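You operate a simulated robot arm through the tools that you are given. There is no shell and no other tool.

The job below is to be done with a simulated robot arm. You get a single attempt, and the scene is never put back.

JOB
Brush the smear off the press bed and the flour off the bench.
Fine: put the brush back and shut the press. Set down upright: pot brush. What is to be rubbed or washed off counts as gone when no trace of it is left.

It is judged by the outcome, as a careful person would: the job done as asked, and still so three seconds after it is handed in. It fails if anything else is knocked over, pushed out of place, dropped, spilled or broken.

ROBOT AND FRAMES
A 7-joint arm with a three-finger gripper, fixed in place. Base frame: the origin is on the floor under the middle of its stand, x ahead of it, y to its left, z up; the work surface is at about z = 840. Lengths are in mm, angles in rad, forces in N, time in s.
With the tool pointing down near the work surface it reaches from about 100 to 880 mm from the base axis. Its first joint turns from -2.897 to 2.897 rad. Payload 2.94 kg.
Tool frame: the origin (TCP) lies between the finger pads and is the grasp point; the fingertips stand 30 mm ahead of it; z points along the fingers, y is the line along which they close. The gripper opens to 132 mm; its body begins 107 mm behind the TCP.
Orientation is that of the tool frame in the base frame, as a unit quaternion [w, x, y, z]. With the fingers straight down and closing along the base's y, the tool's x points along the base's -x, its y along +y and its z along -z.

CONTROLS
- The arm moves only by the tool move_arm. Its argument "plan" is text: rows parted by semicolons, each of 7 numbers parted by spaces: the turn, a rotation vector about the tool's x, y, z in rad, then the shift along the tool's x, y, z in mm, then the gripper command, from -1 (fully open) to 1 (shut), values between in proportion. In form: ax ay az x y z gripper; .... A call has 1 to 20 rows; each row shifts and turns the commanded pose from where the row before left it, along the tool's axes as they then stand. A row lasts 0.2 s, in which the tool goes at most 50 mm and 0.15 rad; a call with a longer step from one row to the next is refused whole, and so is a gripper value outside its range. Where a pose cannot be reached the arm comes as near as it can. A force on the tool above 40 N (or 10 N above the force at the start of the call, whichever is more), or a blocked arm, ends the call early, and 0.2 s more pass. The fingers move at their own pace (about 37.4 mm/s each) and stop on an object; they squeeze with about 25 N. The grip force told is the motor's: it shows also when the fingers shut on nothing. Time passes only in rows, and 0.2 s behind the last, so rows that do not move let the fingers close. It gives the time, the measured TCP pose, the force on the tool (base axes), the opening and the grip force at its end, in the units of the frame above (readings bear some noise), with the torque about the TCP (base axes, N m) and any sound that the robot's microphone picked up.
- Cameras (640 x 400 px; columns grow to the right, rows downward): "scene" is fixed at [64.6, -658.7, 1601.7]; the picture's right is [0.91, -0.42, 0.00], its down [-0.20, -0.43, -0.88] and it looks along [0.37, 0.80, -0.47] (base axes); focal length 366 px, centre (320, 200). "wrist" rides on the gripper at [72, 3, -144] in the tool frame; the picture's right is [-0.04, 1.00, 0.00], its down [-0.88, -0.04, -0.48] and it looks along [-0.48, -0.02, 0.88] (tool axes); focal length 256 px, centre (320, 200).
- snapshot(camera): a new picture of that camera. The clock stands still meanwhile.
- raise_lower(by): moves the trunk up (or, below 0, down) by that many mm; the arm rides with it, the base frame stays. It gives what a move gives, with no picture.
- probe_pixels(camera, pixels): for up to 12 pixels [column, row] of the newest picture of that camera ("zoom" is the newest enlarged one), the place [x, y, z] in the base frame of the surface seen there, good to about 3 mm, but the place of the scene camera against the robot may be out by one fixed shift of up to 25 mm in any direction. The clock stands still meanwhile.
- zoom(camera, box): a new picture of the part [left, top, right, bottom] of that camera's present view, enlarged. The clock stands still meanwhile.
- sign_off(): hands the job in; it is judged then, once.

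Leave the gripper open and the arm clear of the work at the hand-in unless told otherwise.

The tools are called after "Emit:" as a command line: name --argument value ..., lists and objects as JSON in quotes. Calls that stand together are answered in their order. move_arm: Moves the arm, as the interface text tells. Its arguments: {"type":"object","properties":{"plan":{"type":"string"}},"required":["plan"]} The other tools are called the same way: raise_lower (by) moves the trunk up or down; snapshot (camera) takes a picture; probe_pixels (camera, pixels) gives the place of the surface under pixels of a picture; zoom (camera, box) takes an enlarged picture of a part of a camera's view; sign_off () hands the job in.

At the start:

```text
t: 0.0
position: [520.0, 204.9, 1340.2]
tcp_rot: [0.0, 0.0, 1.0, 0.0]
force: [0.2, 0.4, 1.0]
moment: [-0.01, -0.03, -0.02]
gripper_width: 131.8
grasp_force: 0.1
trunk travel left (down, up): [-400.0, 140.0]
```

scene: 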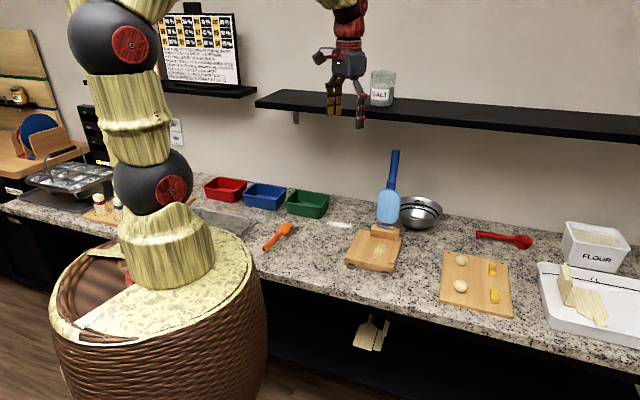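
wrist: 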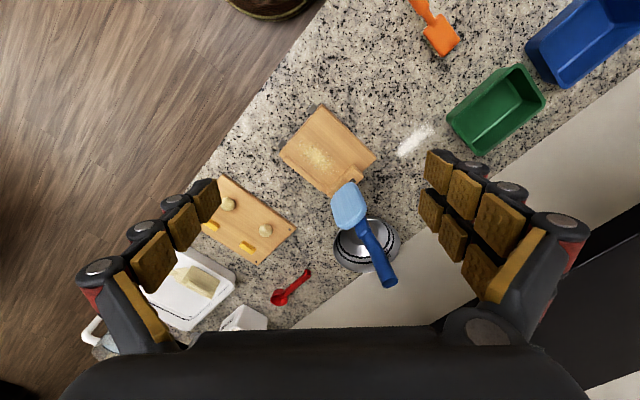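

I see a bench with a small wooden press (around 375,248 in the scene picture) that has a tall blue lid or lever, a white flour patch near (340,222), a cream brush possibly hanging under the bench at (370,333), and an orange item at (278,235). I'll enlarge these parts before planning anything.

Emit:
zoom --camera "scene" --box '[310, 140, 470, 290]'

Emit:
zoom --camera "scene" --box '[230, 180, 350, 260]'

Emit:
zoom --camera "scene" --box '[320, 290, 440, 370]'

Emit:
zoom --camera "wrist" --box '[220, 80, 460, 300]'

Emit:
zoom --camera "scene" --box '[0, 60, 240, 240]'

```text
2.67 times, centred on (390, 215) of scene
```

zoom: 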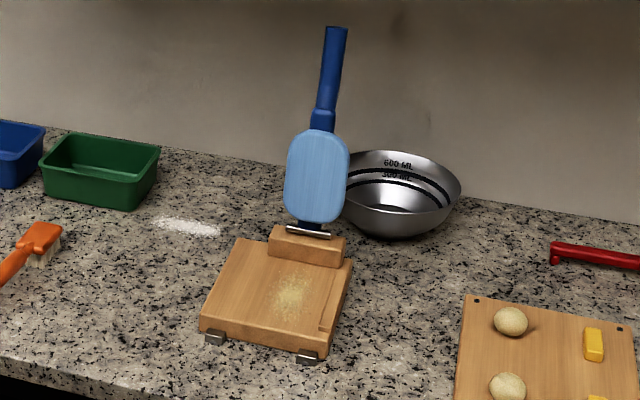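

```text
5.00 times, centred on (290, 220) of scene
```

zoom: 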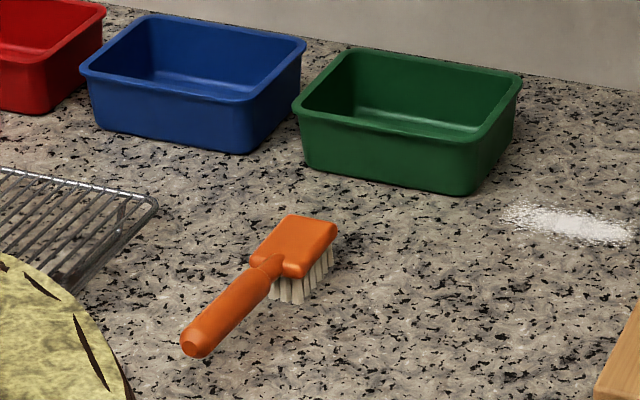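

```text
5.00 times, centred on (380, 330) of scene
```

zoom: 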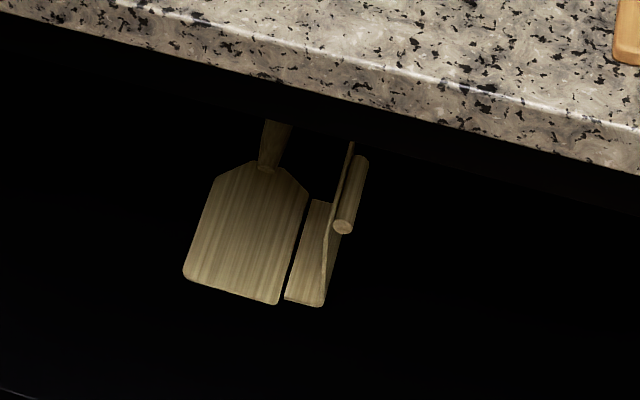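

```text
1.82 times, centred on (340, 190) of wrist
```

zoom: 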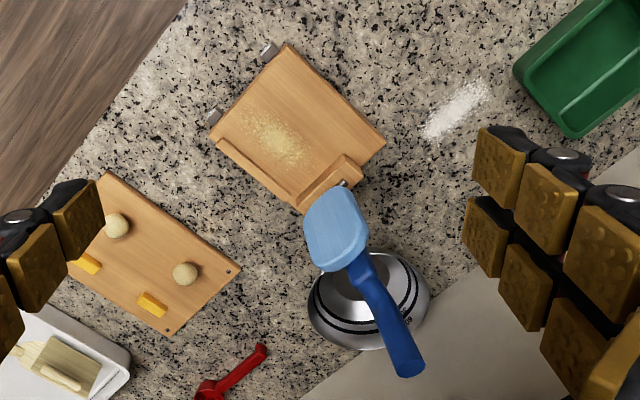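

```text
2.22 times, centred on (120, 150) of scene
```

zoom: 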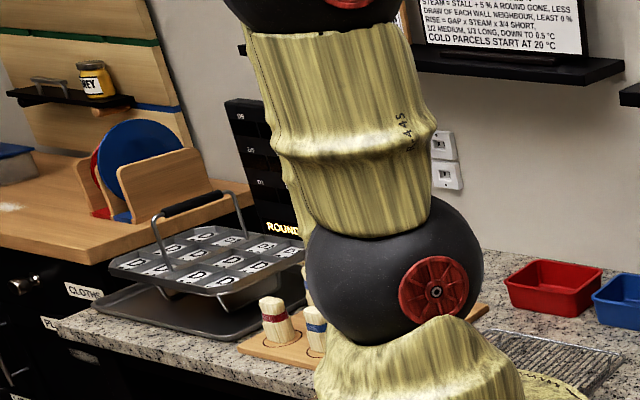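

The orange brush at scene (278,235) is lying bristles down, the press is open with its blue lid up, and there's a yellowish smear on its bed. There may also be a white patch on the wooden bench at the far left, near scene (4,153). I'll look at that, the notice board and the rest of the bench.

Emit:
zoom --camera "scene" --box '[0, 100, 120, 200]'

Emit:
zoom --camera "scene" --box '[150, 0, 260, 90]'

Emit:
zoom --camera "scene" --box '[430, 210, 640, 350]'

Emit:
zoom --camera "scene" --box '[345, 215, 415, 285]'

```text
4.00 times, centred on (60, 150) of scene
```

zoom: 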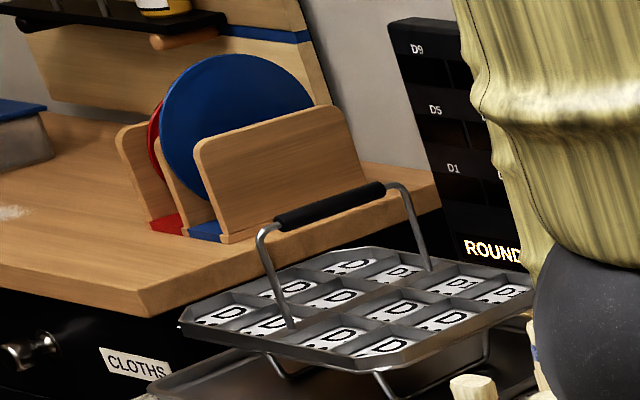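

```text
4.44 times, centred on (205, 45) of scene
```

zoom: 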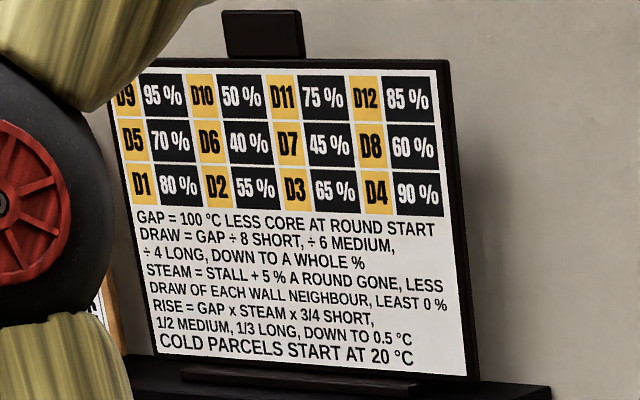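

```text
2.86 times, centred on (535, 280) of scene
```

zoom: 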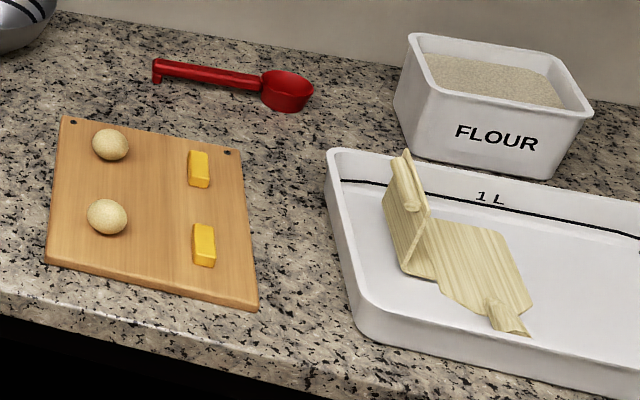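

```text
5.71 times, centred on (380, 250) of scene
```

zoom: 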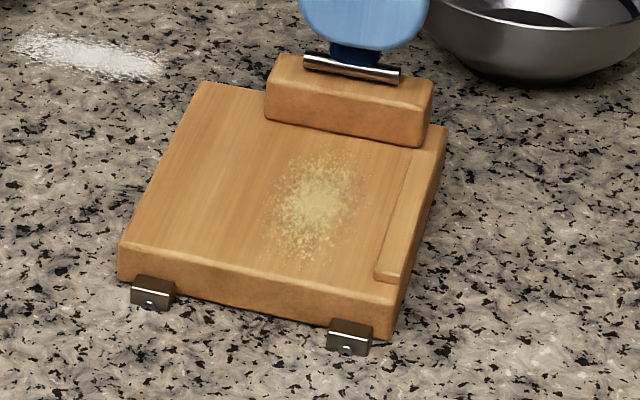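

Next I'll probe positions: the left bench and its white patch, the flour patch, the brush, and the press.

Emit:
snapshot --camera "scene"

Emit:
snapshot --camera "wrist"

Emit:
probe_pixels --camera "scene" --pixels '[[3, 153], [40, 165], [327, 223], [340, 224], [352, 226], [268, 248], [280, 234], [292, 228], [288, 239], [376, 252], [395, 155], [388, 205]]'

Emit:
probe_pixels --camera "wrist" --pixels '[[400, 152], [416, 140], [430, 128], [440, 38], [422, 8], [318, 156], [320, 104], [374, 158], [281, 155], [333, 194], [348, 205], [388, 282]]'

```text
taken
```

scene: 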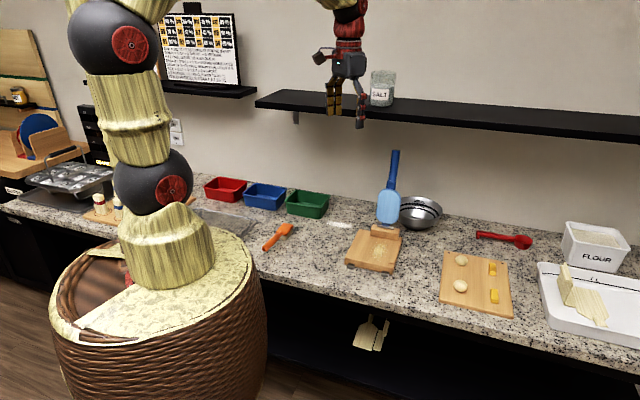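

```text
taken
```

wrist: 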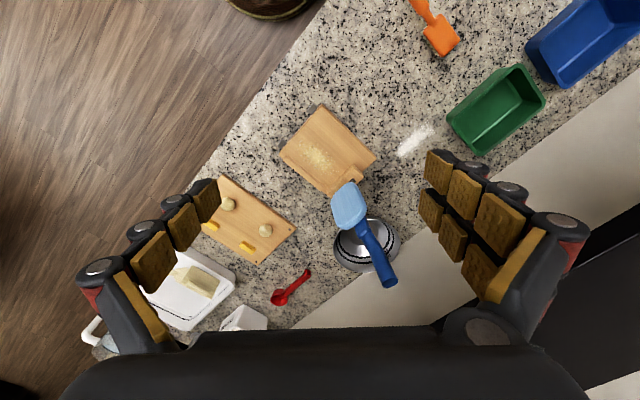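

```text
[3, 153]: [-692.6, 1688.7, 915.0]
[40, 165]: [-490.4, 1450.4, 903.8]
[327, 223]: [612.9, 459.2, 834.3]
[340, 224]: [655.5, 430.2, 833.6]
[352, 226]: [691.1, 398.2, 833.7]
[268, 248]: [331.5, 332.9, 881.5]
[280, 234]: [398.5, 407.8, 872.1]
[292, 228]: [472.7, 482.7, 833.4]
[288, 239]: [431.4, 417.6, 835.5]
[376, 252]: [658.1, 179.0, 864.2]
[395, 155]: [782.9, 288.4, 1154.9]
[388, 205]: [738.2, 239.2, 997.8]
```

```text
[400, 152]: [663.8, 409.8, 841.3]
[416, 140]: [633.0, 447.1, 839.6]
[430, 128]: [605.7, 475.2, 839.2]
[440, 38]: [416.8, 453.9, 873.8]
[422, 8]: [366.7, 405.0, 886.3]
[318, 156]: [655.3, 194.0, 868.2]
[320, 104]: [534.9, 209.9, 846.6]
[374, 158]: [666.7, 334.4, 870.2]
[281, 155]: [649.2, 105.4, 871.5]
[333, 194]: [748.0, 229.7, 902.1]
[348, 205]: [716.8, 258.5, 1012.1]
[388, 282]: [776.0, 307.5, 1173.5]
```

The white patch on the far-left wooden bench is about 1.8 m away. That's a separate bench and out of reach, so the flour meant here is the patch at about (635,443,840). The brush handle runs roughly along (0.7,0.7). I'll yaw the tool by 45° to line up with it, then move back to get a closer wrist view of the brush.

Emit:
move_arm --plan "0 0 -0.131 0 0 0 -1;0 0 -0.131 0 0 0 -1;0 0 -0.131 0 0 0 -1;0 0 -0.131 0 0 0 -1;0 0 -0.131 0 0 0 -1;0 0 -0.1304 0 0 0 -1;0 0 0 12.8 29.6 23.75 -1;0 0 0 12.8 29.6 23.75 -1;0 0 0 12.8 29.6 23.75 -1;0 0 0 12.8 29.6 23.75 -1;0 0 0 12.8 29.6 23.75 -1;0 0 0 12.8 29.6 23.75 -1;0 0 0 12.8 29.6 23.75 -1;0 0 0 12.8 29.6 23.75 -1;0 0 0 0 0 0 -1"

Emit:
snapshot --camera "wrist"

Emit:
snapshot --camera "scene"

```text
t: 3.2
position: [279.3, 299.4, 1151.2]
tcp_rot: [-0.001, -0.383, 0.924, 0.0]
force: [0.1, 0.0, 0.9]
moment: [0.03, -0.01, 0.02]
gripper_width: 132.0
grasp_force: 0.0
trunk travel left (down, up): [-400.0, 140.0]
```

```text
taken
```

wrist: 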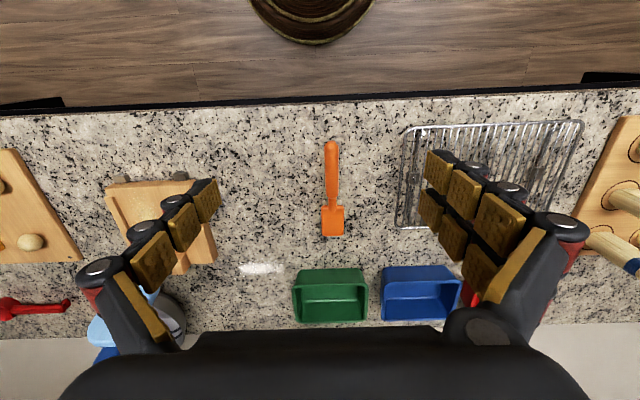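

```text
taken
```

scene: 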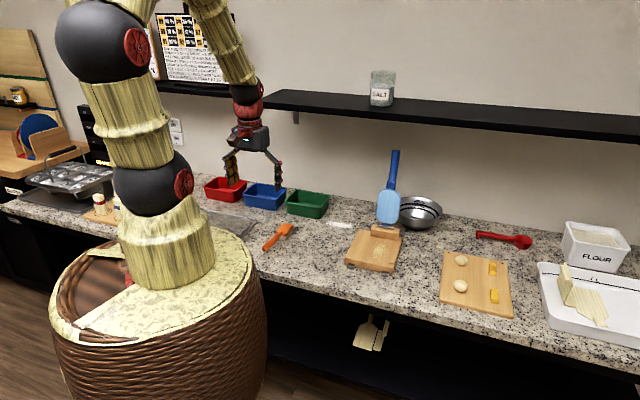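

Now the brush shows clearly at wrist (333,190), with its handle toward the bench front and its head toward the wall. I'll zoom in and probe it.

Emit:
zoom --camera "wrist" --box '[290, 130, 380, 245]'

Emit:
probe_pixels --camera "wrist" --pixels '[[331, 144], [331, 155], [332, 170], [333, 185], [333, 200], [325, 210], [342, 210], [323, 233], [342, 233], [333, 220], [360, 200], [262, 268]]'

Emit:
probe_pixels --camera "wrist" --pixels '[[240, 267], [284, 268], [262, 263], [262, 273], [300, 270], [366, 270], [300, 318], [368, 318], [406, 215], [108, 190], [215, 262], [120, 178]]'

```text
3.48 times, centred on (335, 188) of wrist
```

zoom: 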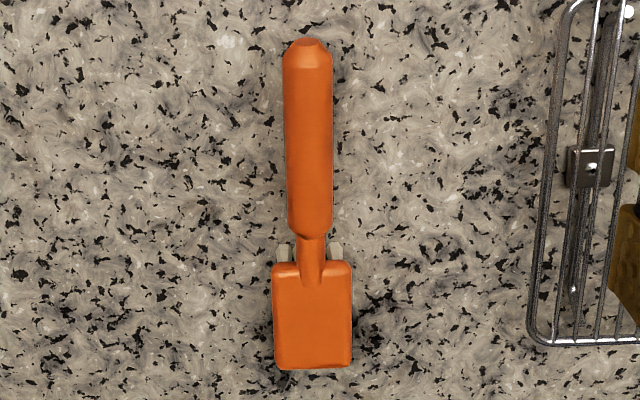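

```text
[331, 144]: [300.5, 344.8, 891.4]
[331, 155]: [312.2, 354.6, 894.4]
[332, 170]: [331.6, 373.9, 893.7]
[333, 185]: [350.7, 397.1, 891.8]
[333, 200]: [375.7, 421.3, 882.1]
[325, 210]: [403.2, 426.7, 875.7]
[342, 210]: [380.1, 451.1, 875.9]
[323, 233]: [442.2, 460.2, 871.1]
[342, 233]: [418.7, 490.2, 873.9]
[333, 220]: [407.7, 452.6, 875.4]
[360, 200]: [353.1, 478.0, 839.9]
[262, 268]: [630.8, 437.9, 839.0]
```

```text
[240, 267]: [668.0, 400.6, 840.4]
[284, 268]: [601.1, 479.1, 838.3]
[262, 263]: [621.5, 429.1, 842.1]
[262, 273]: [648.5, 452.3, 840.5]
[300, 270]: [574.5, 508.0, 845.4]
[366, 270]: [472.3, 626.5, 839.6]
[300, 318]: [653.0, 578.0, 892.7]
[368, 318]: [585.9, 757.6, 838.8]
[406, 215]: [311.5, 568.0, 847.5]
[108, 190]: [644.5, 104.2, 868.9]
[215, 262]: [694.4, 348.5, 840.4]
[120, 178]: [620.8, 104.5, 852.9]
```

The brush axis runs from the handle end (300,345) to the head centre (408,453), which is 45° as assumed. The handle top is at z≈893 and it's about 24 mm thick. I'll hover above the handle middle at (343,388) with the fingers partly closed, then check alignment.

Emit:
move_arm --plan "0 0 0 -21.5 3.5 33.2 -0.3;0 0 0 -21.5 3.5 33.2 -0.3;0 0 0 -21.5 3.5 33.2 -0.3;0 0 0 -21.5 3.5 33.2 -0.3;0 0 0 -21.5 3.5 33.2 -0.3;0 0 0 0 0 0 -0.3;0 0 0 0 0 0 -0.3"

Emit:
snapshot --camera "wrist"

Emit:
zoom --camera "scene" --box '[200, 120, 360, 270]'

```text
t: 4.8
position: [345.3, 390.7, 985.0]
tcp_rot: [0.0, -0.383, 0.924, 0.001]
force: [0.0, 0.2, -0.1]
moment: [-0.03, 0.0, 0.01]
gripper_width: 85.7
grasp_force: 0.0
trunk travel left (down, up): [-400.0, 140.0]
```

```text
taken
```

wrist: 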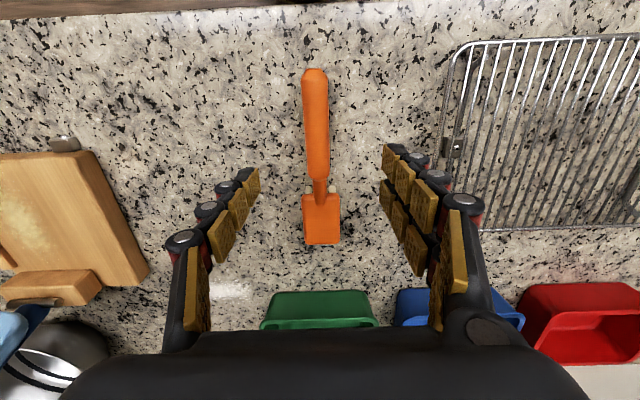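

```text
2.67 times, centred on (280, 195) of scene
```

zoom: 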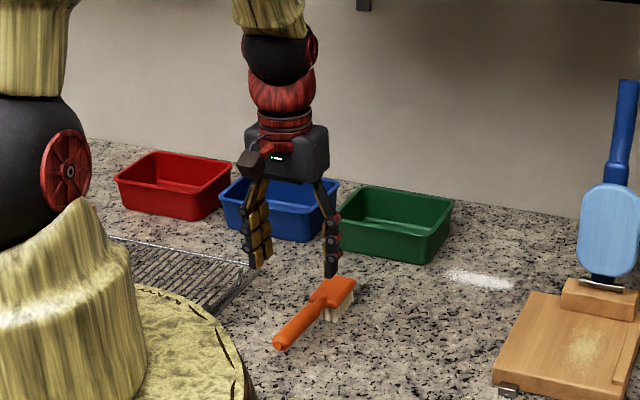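

The handle at column ≈316, row 145 is a few mm off the grip line. I'll probe it to refine the centring.

Emit:
probe_pixels --camera "wrist" --pixels '[[315, 75], [315, 100], [316, 130], [317, 150], [318, 172], [319, 190], [321, 220], [321, 240], [303, 215], [338, 215], [306, 130], [327, 130]]'

Emit:
zoom --camera "wrist" --box '[270, 60, 380, 260]'

```text
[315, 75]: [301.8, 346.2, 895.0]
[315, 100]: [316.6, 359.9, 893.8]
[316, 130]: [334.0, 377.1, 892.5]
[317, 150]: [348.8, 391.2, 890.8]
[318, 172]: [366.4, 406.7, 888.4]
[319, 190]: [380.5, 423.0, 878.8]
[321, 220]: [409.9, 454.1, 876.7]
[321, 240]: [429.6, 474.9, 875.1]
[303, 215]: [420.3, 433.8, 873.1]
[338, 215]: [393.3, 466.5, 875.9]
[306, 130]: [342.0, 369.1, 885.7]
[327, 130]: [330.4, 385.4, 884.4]
```

```text
2.00 times, centred on (325, 160) of wrist
```

zoom: 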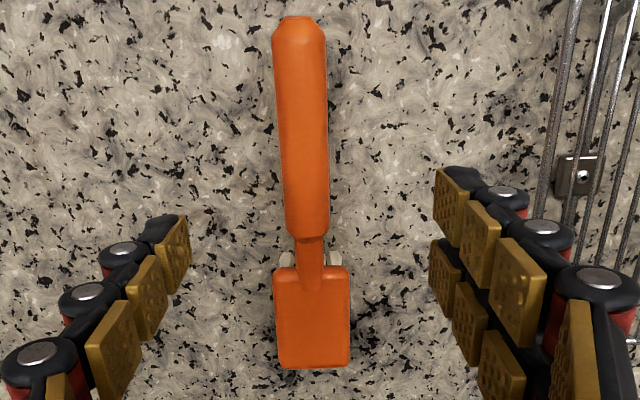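

The handle centre line is about 1.7 mm to the tool's −y side. I'll correct that and descend to z≈883, which leaves the fingertips about 13 mm above the bench, then close on the handle.

Emit:
move_arm --plan "0 0 0 0 -1.7 34 -0.3;0 0 0 0 0 34 -0.3;0 0 0 0 0 24 -0.3;0 0 0 0 0 10 -0.3;0 0 0 0 0 0 -0.3"

Emit:
snapshot --camera "wrist"

Emit:
zoom --camera "scene" --box '[220, 150, 340, 270]'

```text
t: 6.0
position: [346.4, 387.9, 880.4]
tcp_rot: [0.0, -0.382, 0.924, 0.0]
force: [-0.5, -0.3, -0.1]
moment: [-0.01, -0.01, -0.04]
gripper_width: 85.7
grasp_force: 0.1
trunk travel left (down, up): [-400.0, 140.0]
```

```text
taken
```

wrist: 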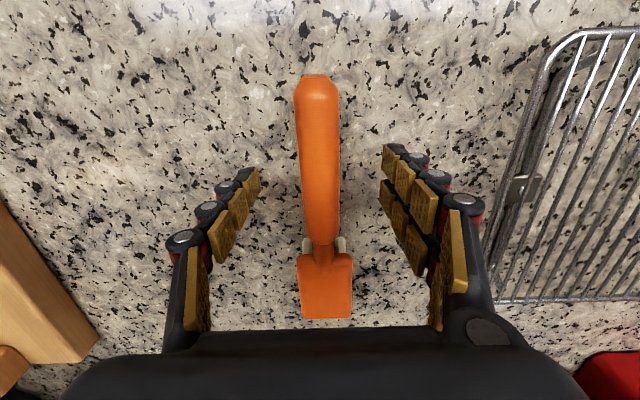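

```text
3.33 times, centred on (280, 210) of scene
```

zoom: 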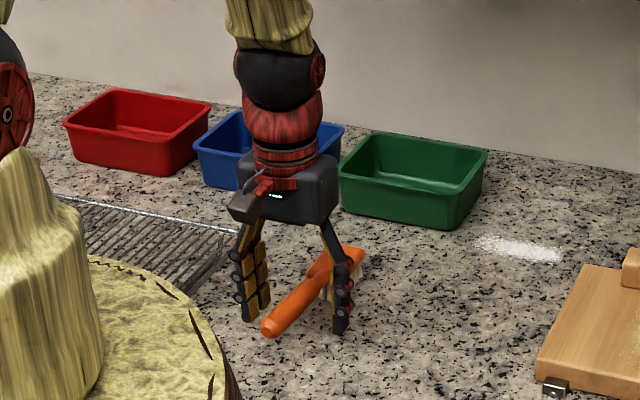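

The handle lies centrally between the fingers, with about 10 mm clearance below the tips. I'll close the gripper here without moving.

Emit:
move_arm --plan "0 0 0 0 0 0 1;0 0 0 0 0 0 1;0 0 0 0 0 0 1;0 0 0 0 0 0 1;0 0 0 0 0 0 1;0 0 0 0 0 0 1;0 0 0 0 0 0 1;0 0 0 0 0 0 1"

Emit:
snapshot --camera "wrist"

Emit:
zoom --camera "scene" --box '[220, 150, 340, 270]'

```text
t: 7.8
position: [345.7, 386.3, 880.9]
tcp_rot: [0.0, -0.383, 0.924, 0.0]
force: [0.2, 0.6, 0.7]
moment: [-0.05, 0.01, 0.0]
gripper_width: 21.8
grasp_force: 24.8
trunk travel left (down, up): [-400.0, 140.0]
```

```text
taken
```

wrist: 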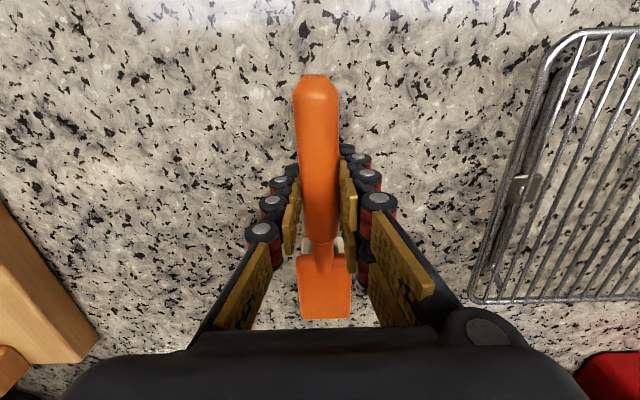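

```text
3.33 times, centred on (280, 210) of scene
```

zoom: 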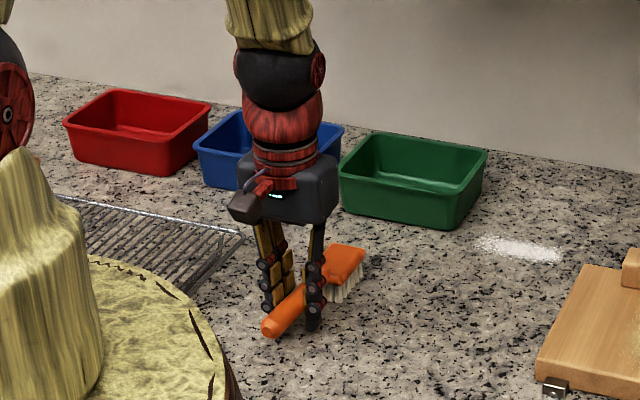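

I'm gripping the handle at 21.8 mm with 24.8 N, at TCP ≈ (346,387.5,881). That's the pose I'll return it to. I'll lift straight up by 90 mm and check that the brush hangs level.

Emit:
move_arm --plan "0 0 0 0 0 -15 1;0 0 0 0 0 -25 1;0 0 0 0 0 -25 1;0 0 0 0 0 -25 1;0 0 0 0 0 0 1"

Emit:
snapshot --camera "wrist"

Emit:
zoom --camera "scene" --box '[220, 130, 340, 250]'

```text
t: 9.0
position: [344.6, 388.4, 971.4]
tcp_rot: [0.0, -0.383, 0.924, 0.0]
force: [1.2, 0.5, 0.0]
moment: [0.0, 0.0, 0.0]
gripper_width: 0.0
grasp_force: 25.0
trunk travel left (down, up): [-400.0, 140.0]
```

```text
taken
```

wrist: 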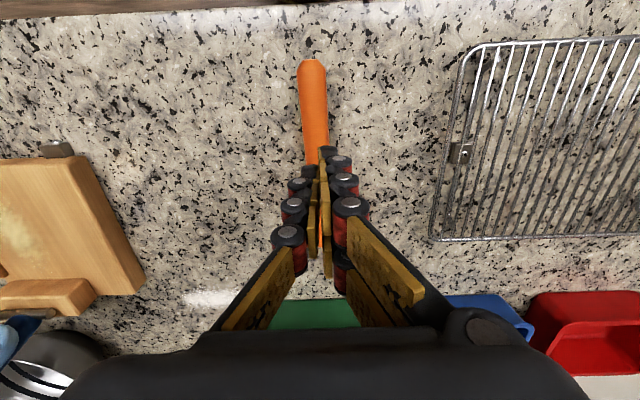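

```text
3.33 times, centred on (280, 190) of scene
```

zoom: 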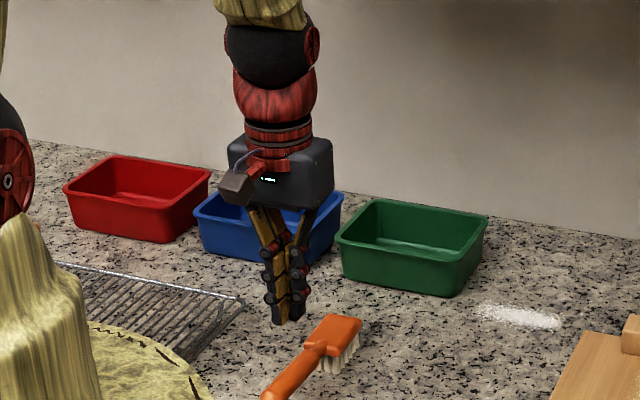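

The gripper width reads 0, so the handle slipped out of the fingers as I lifted. The brush seems to be standing where it was, undisturbed. I'll check its position and shape closely before gripping again, nearer the head, where its weight is.

Emit:
zoom --camera "scene" --box '[255, 215, 305, 255]'

Emit:
move_arm --plan "0 0 0 30 0 -30 0;0 0 0 30 0 -30 0;0 0 0 30 0 -30 -0.3;0 0 0 0 0 0 -0.3;0 0 0 0 0 0 -0.3;0 0 0 0 0 0 -0.3"

Emit:
snapshot --camera "wrist"

Emit:
zoom --camera "wrist" --box '[270, 90, 380, 270]'

```text
10.00 times, centred on (280, 235) of scene
```

zoom: 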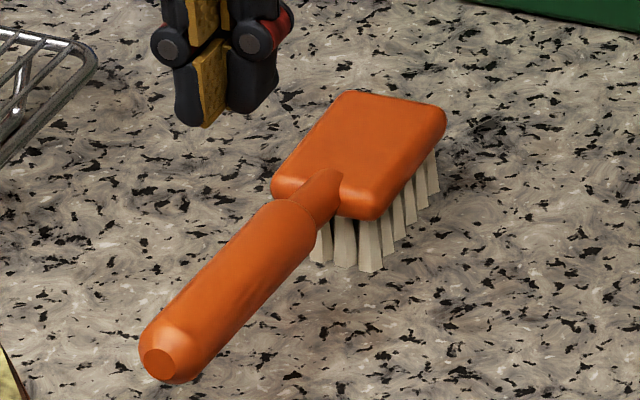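

```text
t: 10.4
position: [282.9, 324.5, 1060.0]
tcp_rot: [0.0, -0.383, 0.924, 0.0]
force: [0.0, -0.1, 0.4]
moment: [0.02, 0.0, -0.01]
gripper_width: 85.9
grasp_force: 0.1
trunk travel left (down, up): [-400.0, 140.0]
```

```text
taken
```

wrist: 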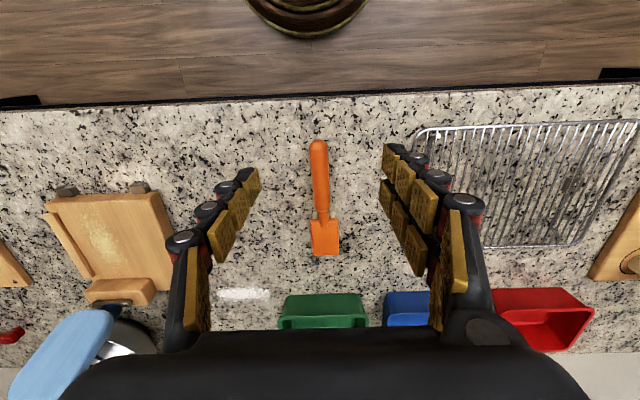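

```text
2.22 times, centred on (325, 180) of wrist
```

zoom: 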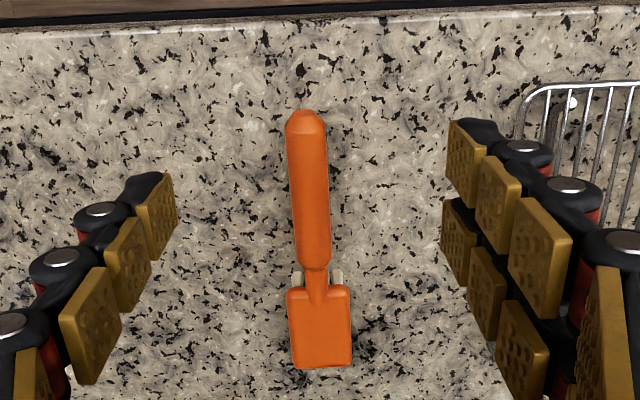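

The brush still stands on its bristles. I'll probe its present place precisely.

Emit:
probe_pixels --camera "wrist" --pixels '[[318, 146], [319, 160], [320, 175], [322, 195], [323, 213], [324, 232], [325, 250], [313, 232], [337, 232], [316, 165], [312, 254], [338, 252]]'

Emit:
zoom --camera "wrist" --box '[300, 205, 350, 262]'

```text
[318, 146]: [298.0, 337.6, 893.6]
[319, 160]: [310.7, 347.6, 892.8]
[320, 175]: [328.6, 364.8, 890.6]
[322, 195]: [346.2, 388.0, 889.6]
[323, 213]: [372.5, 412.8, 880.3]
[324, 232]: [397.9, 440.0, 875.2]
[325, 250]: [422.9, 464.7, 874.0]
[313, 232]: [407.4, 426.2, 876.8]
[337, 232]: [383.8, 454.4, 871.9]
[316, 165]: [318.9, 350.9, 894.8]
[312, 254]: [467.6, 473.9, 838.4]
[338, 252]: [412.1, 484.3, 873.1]
```

```text
7.02 times, centred on (325, 234) of wrist
```

zoom: 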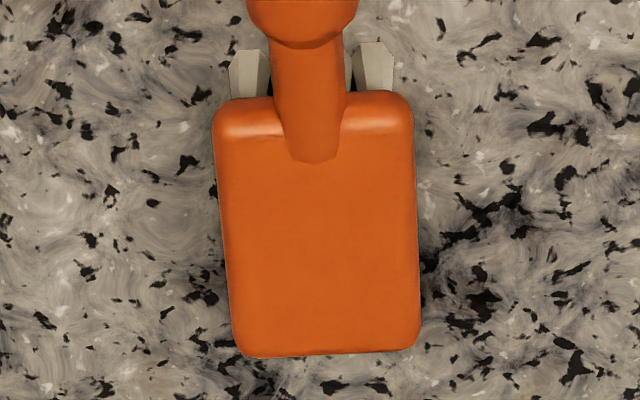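

The brush is still in place, with its head centre at about (405,447), the block top at z≈874 and its width about 45 mm. Before I re-grip on the head block, near the centre of mass, I'll study the press bed to see whether a head grip would fit there.

Emit:
zoom --camera "wrist" --box '[30, 170, 190, 320]'

Emit:
probe_pixels --camera "wrist" --pixels '[[50, 205], [62, 235], [75, 260], [85, 277], [72, 225], [85, 255], [105, 235], [130, 260], [164, 195], [170, 288], [95, 285], [150, 282]]'

Emit:
zoom --camera "wrist" --box '[200, 270, 300, 340]'

```text
2.67 times, centred on (110, 245) of wrist
```

zoom: 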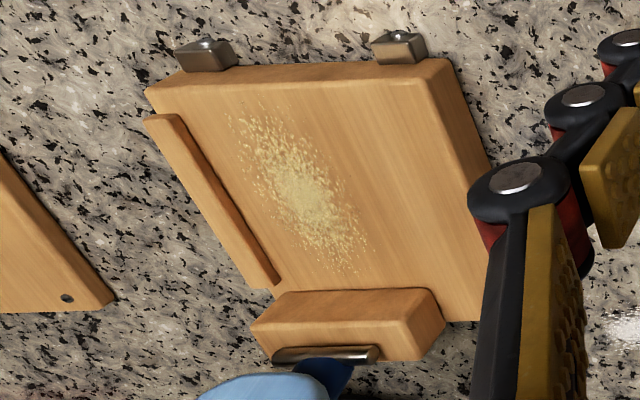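

```text
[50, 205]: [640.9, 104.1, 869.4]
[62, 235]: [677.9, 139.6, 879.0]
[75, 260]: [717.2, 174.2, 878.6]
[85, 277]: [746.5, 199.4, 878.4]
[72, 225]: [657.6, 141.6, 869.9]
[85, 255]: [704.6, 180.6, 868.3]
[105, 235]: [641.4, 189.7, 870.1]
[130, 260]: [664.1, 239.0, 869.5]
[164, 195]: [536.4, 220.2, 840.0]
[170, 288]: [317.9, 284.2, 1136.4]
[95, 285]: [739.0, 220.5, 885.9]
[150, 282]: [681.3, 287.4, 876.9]
```

```text
5.71 times, centred on (250, 305) of wrist
```

zoom: 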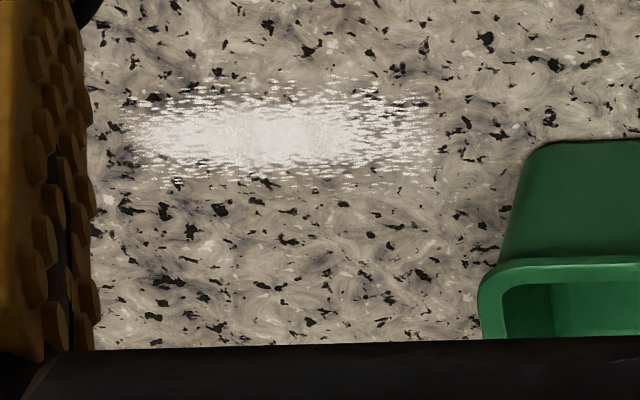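

The bed top is at z≈869.5, with a raised strip on its right edge (top ≈879) and the hinge block at the back. I'll probe the exact extents of the smear and the flour.

Emit:
probe_pixels --camera "wrist" --pixels '[[216, 292], [269, 292], [242, 285], [242, 303], [287, 295], [282, 310], [88, 241], [119, 241], [82, 212], [93, 212], [127, 270], [118, 274]]'

Emit:
probe_pixels --camera "wrist" --pixels '[[110, 281], [135, 279], [92, 277], [98, 300], [140, 296], [80, 245], [88, 268], [101, 227], [122, 255], [290, 300], [58, 192], [140, 188]]'

```text
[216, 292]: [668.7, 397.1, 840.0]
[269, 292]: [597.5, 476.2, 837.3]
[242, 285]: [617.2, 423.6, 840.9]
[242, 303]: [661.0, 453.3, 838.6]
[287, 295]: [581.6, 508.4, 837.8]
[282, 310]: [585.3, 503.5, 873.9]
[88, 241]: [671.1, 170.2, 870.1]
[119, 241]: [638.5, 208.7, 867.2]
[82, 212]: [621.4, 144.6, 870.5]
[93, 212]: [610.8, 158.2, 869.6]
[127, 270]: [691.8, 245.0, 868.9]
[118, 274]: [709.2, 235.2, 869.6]
```

```text
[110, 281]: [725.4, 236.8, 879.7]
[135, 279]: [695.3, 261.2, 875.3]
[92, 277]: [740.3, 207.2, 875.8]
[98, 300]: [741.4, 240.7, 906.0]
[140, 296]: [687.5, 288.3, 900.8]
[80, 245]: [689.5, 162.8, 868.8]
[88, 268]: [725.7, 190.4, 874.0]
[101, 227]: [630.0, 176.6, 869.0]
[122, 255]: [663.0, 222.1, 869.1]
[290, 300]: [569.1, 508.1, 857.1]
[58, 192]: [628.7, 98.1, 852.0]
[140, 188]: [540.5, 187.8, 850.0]
```

Working it out along the bench (u) and across it (v):
- **Smear:** about 50 mm wide and 125 mm long, ending some 10 mm short of the hinge block.
- **Flour:** about 106 × 52 mm, with its left end about 25 mm from the green tray.

I'll grip the brush by its head block, where its weight sits. I'll hover above the head first.

Emit:
move_arm --plan "0 0 0 -34.1 0.1 22 -0.3;0 0 0 -34.1 0.1 22 -0.3;0 0 0 -34.1 0.1 22 -0.3;0 0 0 -34.1 0.1 22 -0.3;0 0 0 -34.1 0.1 22 -0.3;0 0 0 0 0 0 -0.3"

Emit:
snapshot --camera "wrist"

Emit:
zoom --camera "wrist" --box '[260, 60, 380, 200]'

```text
t: 11.8
position: [403.0, 441.1, 952.0]
tcp_rot: [0.0, -0.383, 0.924, 0.0]
force: [0.8, 0.6, -0.2]
moment: [-0.01, -0.03, -0.01]
gripper_width: 86.0
grasp_force: 0.1
trunk travel left (down, up): [-400.0, 140.0]
```

```text
taken
```

wrist: 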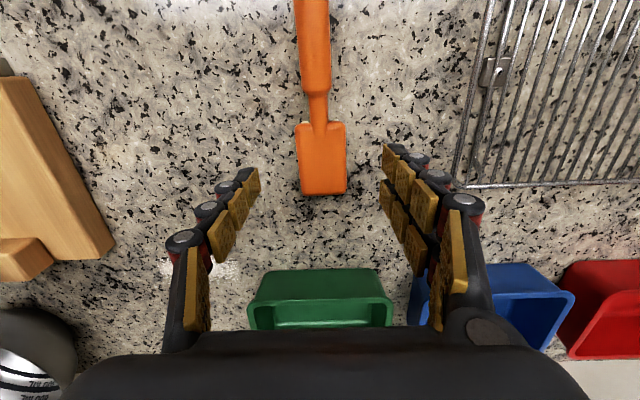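

```text
2.86 times, centred on (320, 130) of wrist
```

zoom: 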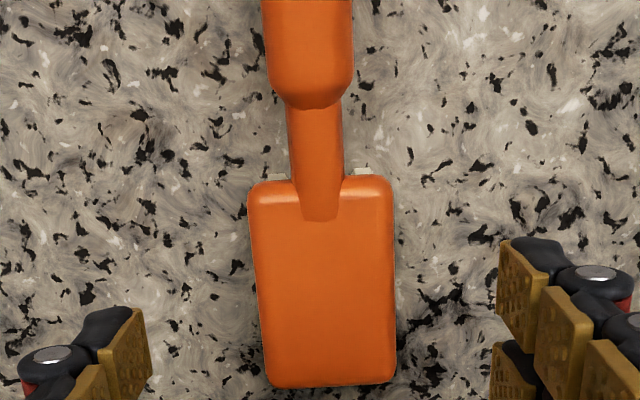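

The head (cols 296–347) is centred about 2 px to the right of the grip line. I'll shift 1.8 mm and descend to z≈884, leaving the fingertips about 14 mm above the bench and alongside the head block.

Emit:
move_arm --plan "0 0 0 0 1.8 25 -0.3;0 0 0 0 0 25 -0.3;0 0 0 0 0 12 -0.3;0 0 0 0 0 6 -0.3;0 0 0 0 0 0 -0.3"

Emit:
snapshot --camera "wrist"

Emit:
zoom --camera "scene" --box '[250, 190, 330, 260]'

```text
t: 13.0
position: [402.2, 445.4, 882.2]
tcp_rot: [0.0, -0.383, 0.924, 0.0]
force: [-1.2, -0.6, 0.5]
moment: [-0.02, -0.03, 0.01]
gripper_width: 85.9
grasp_force: 0.0
trunk travel left (down, up): [-400.0, 140.0]
```

```text
taken
```

wrist: 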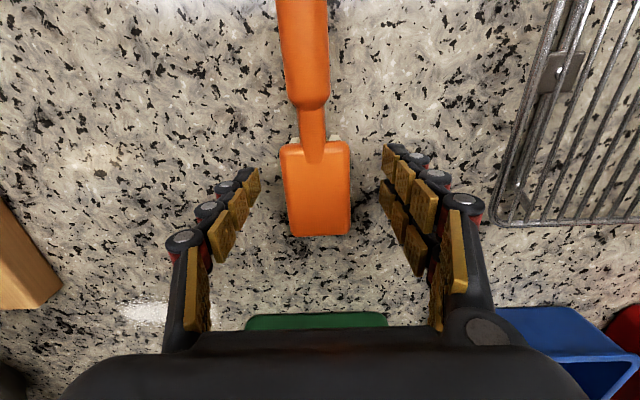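

```text
5.71 times, centred on (290, 225) of scene
```

zoom: 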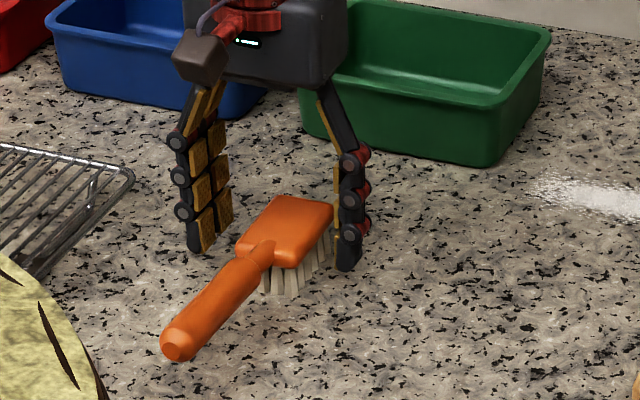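

The head block sits between the finger pads, about 1.5 mm off centre. I'll nudge to centre it, then close slowly.

Emit:
move_arm --plan "0 0 0 0 -1.5 0 -0.3;0 0 0 0 0 0 -0.1;0 0 0 0 0 0 0.1;0 0 0 0 0 0 0.25;0 0 0 0 0 0 0.35;0 0 0 0 0 0 1;0 0 0 0 0 0 1;0 0 0 0 0 0 1;0 0 0 0 0 0 1"

Emit:
snapshot --camera "wrist"

Emit:
zoom --camera "scene" --box '[250, 190, 330, 260]'

```text
t: 15.0
position: [402.1, 445.4, 881.9]
tcp_rot: [0.0, -0.383, 0.924, 0.001]
force: [0.4, 0.3, 0.8]
moment: [0.0, 0.01, 0.0]
gripper_width: 43.7
grasp_force: 25.0
trunk travel left (down, up): [-400.0, 140.0]
```

```text
taken
```

wrist: 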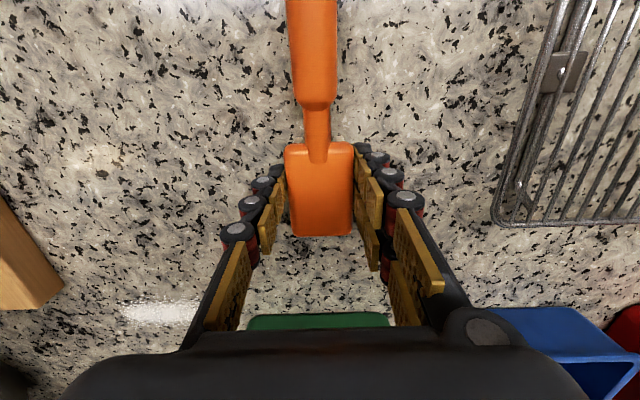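

```text
5.71 times, centred on (290, 225) of scene
```

zoom: 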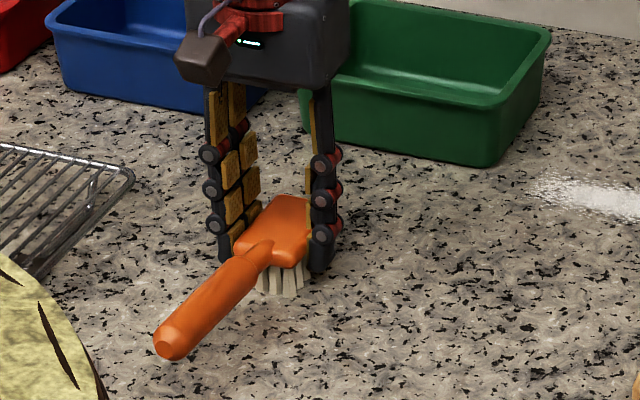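

I'm gripping the head block at 43.7 mm with 25 N. This time I'll lift slowly, only 10 mm, and check that it stays in the grip.

Emit:
move_arm --plan "0 0 0 0 0 0 1;0 0 0 0 0 -2 1;0 0 0 0 0 -3 1;0 0 0 0 0 -5 1;0 0 0 0 0 0 1"

Emit:
zoom --camera "scene" --box '[250, 190, 330, 260]'

Emit:
snapshot --camera "wrist"

```text
t: 16.2
position: [401.1, 445.1, 892.0]
tcp_rot: [0.0, -0.383, 0.924, 0.0]
force: [-0.2, -0.9, -1.8]
moment: [-0.01, -0.04, 0.02]
gripper_width: 43.6
grasp_force: 24.9
trunk travel left (down, up): [-400.0, 140.0]
```

```text
5.71 times, centred on (290, 225) of scene
```

zoom: 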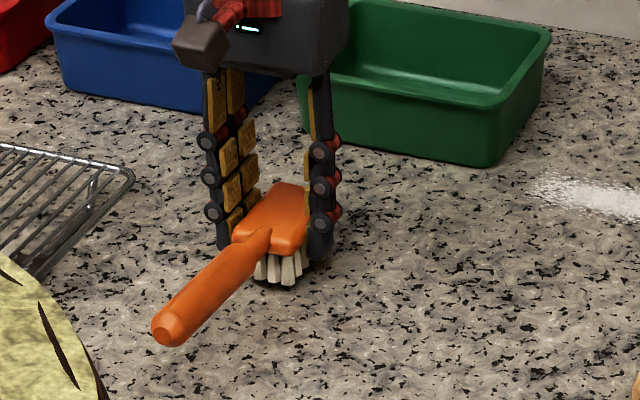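

```text
taken
```

wrist: 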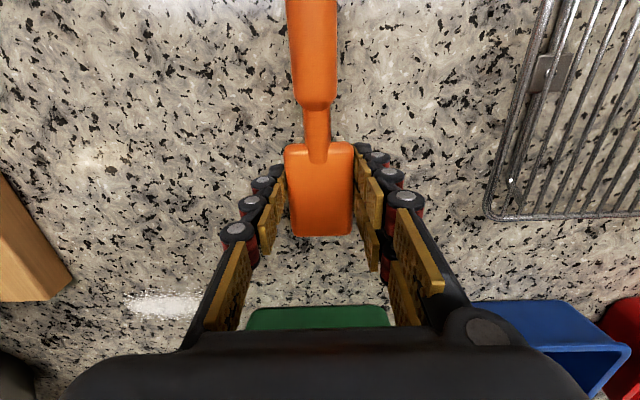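

The brush is held firmly: it sits in the same place in the wrist view, the width is 43.6 mm and it weighs about 2 N. I'll lift higher and carry it over the press bed, head still pointing to the wall, stopping above the smear.

Emit:
move_arm --plan "0 0 0 0 0 -15 1;0 0 0 0 0 -25 1;0 0 0 0 0 -25 1;0 0 0 1.6 -20 0 1;0 0 0 1.6 -30 0 1;0 0 0 1.6 -30 0 1;0 0 0 1.6 -30 0 1;0 0 0 1.6 -30 0 1;0 0 0 1.6 -30 0 1;0 0 0 1.6 -30 0 1;0 0 0 1.6 -30 0 1;0 0 0 1.6 -30 0 1;0 0 0 1.6 -30 0 1;0 0 0 1.6 -30 0 1;0 0 0 1.6 -30 0 1;0 0 0 1.9 -9.6 0 1;0 0 0 0 0 0 1"

Emit:
snapshot --camera "wrist"

Emit:
zoom --camera "scene" --box '[300, 120, 460, 290]'

```text
t: 19.8
position: [639.8, 175.8, 958.0]
tcp_rot: [0.0, -0.383, 0.924, 0.0]
force: [0.0, -0.5, -1.4]
moment: [0.03, 0.0, -0.02]
gripper_width: 43.6
grasp_force: 25.4
trunk travel left (down, up): [-400.0, 140.0]
```

```text
taken
```

wrist: 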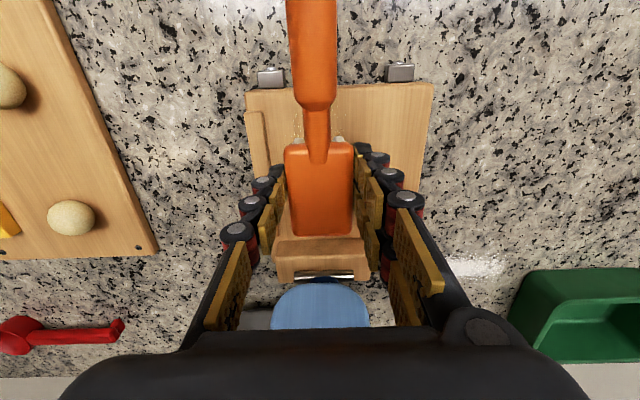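

```text
2.35 times, centred on (380, 205) of scene
```

zoom: 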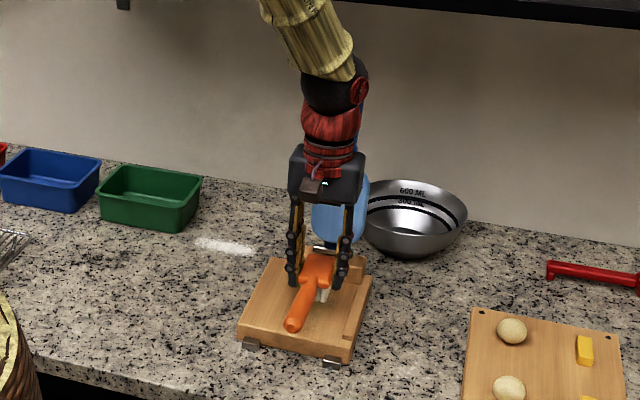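

The brush head hangs over the smear (TCP u=−328, v=577, z=958). I'll check how close the lid is to the palm with a few probes before lowering.

Emit:
probe_pixels --camera "wrist" --pixels '[[320, 286], [320, 300], [320, 320], [290, 312], [355, 312], [320, 277], [300, 262], [340, 262], [320, 243], [265, 140], [275, 205], [400, 200]]'

Emit:
zoom --camera "wrist" --box '[230, 60, 440, 340]'

```text
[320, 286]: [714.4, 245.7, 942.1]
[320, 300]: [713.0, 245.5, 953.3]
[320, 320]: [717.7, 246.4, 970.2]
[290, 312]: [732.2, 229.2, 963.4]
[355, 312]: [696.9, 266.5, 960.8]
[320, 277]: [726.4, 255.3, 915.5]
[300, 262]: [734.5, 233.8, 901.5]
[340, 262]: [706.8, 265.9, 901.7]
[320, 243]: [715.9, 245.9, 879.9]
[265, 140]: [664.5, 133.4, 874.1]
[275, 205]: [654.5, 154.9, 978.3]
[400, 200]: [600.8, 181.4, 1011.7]
```

```text
1.43 times, centred on (335, 200) of wrist
```

zoom: 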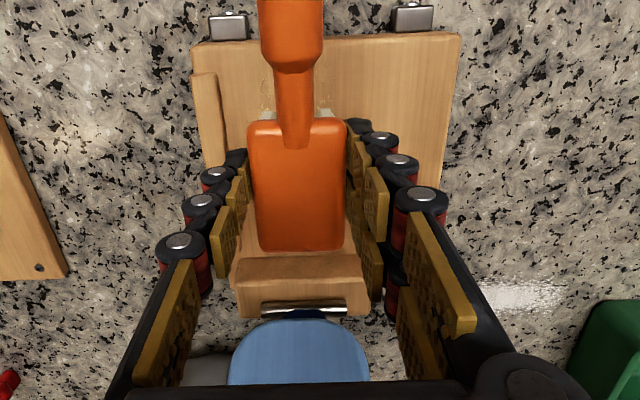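

The lid plate's front face is at v≈680–690 and the hinge block's at v≈675. My palm has room as long as the TCP stays at v≤627. I'll lower the brush to just above the bed, then step down in small steps to feel contact.

Emit:
move_arm --plan "0 0 0 0 0 15 1;0 0 0 0 0 15 1;0 0 0 0 0 10 1;0 0 0 0 0 2 1;0 0 0 0 0 2 1;0 0 0 0 0 0 1"

```text
t: 21.2
position: [641.3, 175.9, 913.7]
tcp_rot: [-0.001, -0.383, 0.924, 0.0]
force: [0.3, 0.0, -0.7]
moment: [0.0, 0.0, 0.01]
gripper_width: 43.6
grasp_force: 25.1
trunk travel left (down, up): [-400.0, 140.0]
```

At z≈914, the force is still essentially only the brush's weight. I'll go down in 1 mm steps to find contact.

Emit:
move_arm --plan "0 0 0 0 0 1 1;0 0 0 0 0 1 1;0 0 0 0 0 0 1"

Emit:
zoom --camera "scene" --box '[340, 190, 420, 280]'

```text
t: 22.0
position: [640.9, 175.4, 912.3]
tcp_rot: [0.001, -0.383, 0.924, 0.0]
force: [-1.1, 1.1, 9.5]
moment: [-0.04, 0.18, -0.05]
gripper_width: 43.7
grasp_force: 24.7
trunk travel left (down, up): [-400.0, 140.0]
```

```text
4.44 times, centred on (380, 235) of scene
```

zoom: 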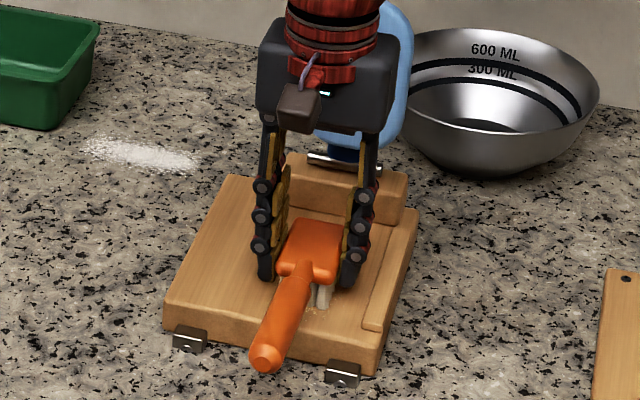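

Contact: 9.5 N at commanded z≈912. I'll ease off by 0.5 mm and start stroking forward and back over the bed, staying clear of the hinge block for now.

Emit:
move_arm --plan "0 0 0 0 0 -0.5 1;0 0 0 -8 0 0 1;0 0 0 -8 0 0 1;0 0 0 -8 0 0 1;0 0 0 -8 0 0 1;0 0 0 -6 0 0 1;0 0 0 0 0 0 1"

Emit:
zoom --camera "scene" --box '[340, 190, 420, 280]'

Emit:
snapshot --camera "wrist"

```text
t: 23.6
position: [667.2, 201.7, 913.0]
tcp_rot: [-0.001, -0.382, 0.924, 0.0]
force: [-1.1, -1.5, 5.9]
moment: [-0.07, 0.08, 0.04]
gripper_width: 43.6
grasp_force: 25.0
trunk travel left (down, up): [-400.0, 140.0]
```

```text
4.44 times, centred on (380, 235) of scene
```

zoom: 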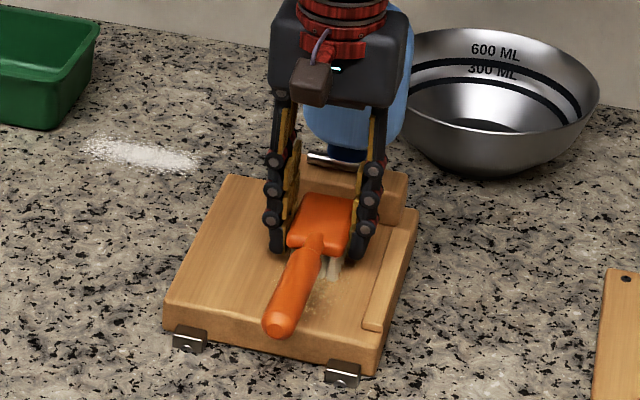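

```text
taken
```

wrist: 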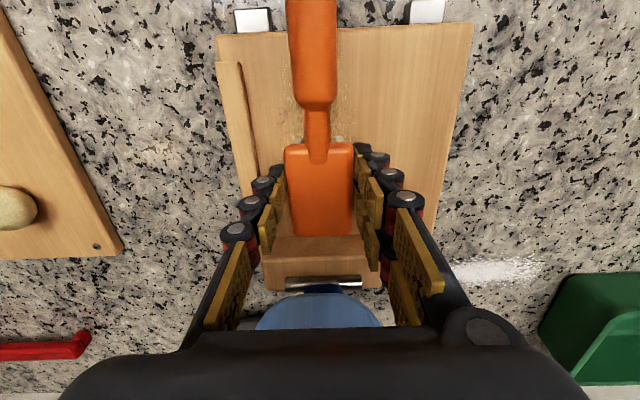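

The force is steady at about 6 N and the press hasn't moved. I'll go 8 mm further toward the hinge block, then stroke back along the whole smear.

Emit:
move_arm --plan "0 0 0 -4 0 0 1;0 0 0 -4 0 0 1;0 0 0 6 0 0 1;0 0 0 8 0 0 1;0 0 0 8 0 0 1;0 0 0 8 0 0 1;0 0 0 8 0 0 1;0 0 0 8 0 0 1;0 0 0 8 0 0 1;0 0 0 8 0 0 1;0 0 0 6 0 0 1;0 0 0 0 0 0 1"

Emit:
zoom --camera "scene" --box '[340, 190, 420, 280]'

Emit:
snapshot --camera "wrist"

```text
t: 26.2
position: [624.5, 159.8, 912.8]
tcp_rot: [0.0, -0.383, 0.924, 0.0]
force: [-0.6, -0.1, 3.5]
moment: [0.05, 0.01, 0.01]
gripper_width: 43.5
grasp_force: 25.4
trunk travel left (down, up): [-400.0, 140.0]
```

```text
4.44 times, centred on (380, 235) of scene
```

zoom: 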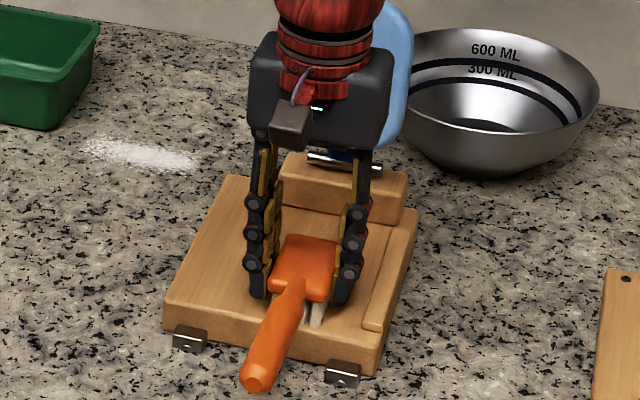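

```text
taken
```

wrist: 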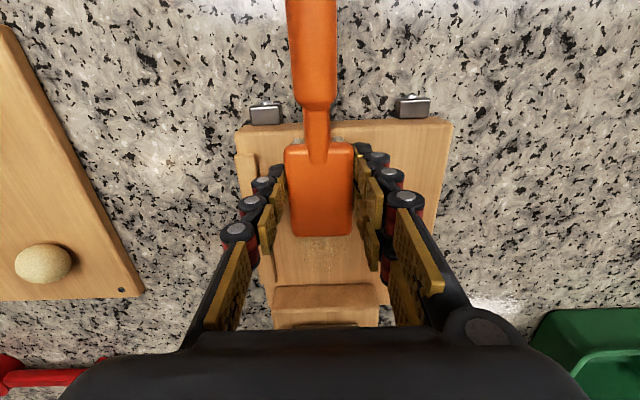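

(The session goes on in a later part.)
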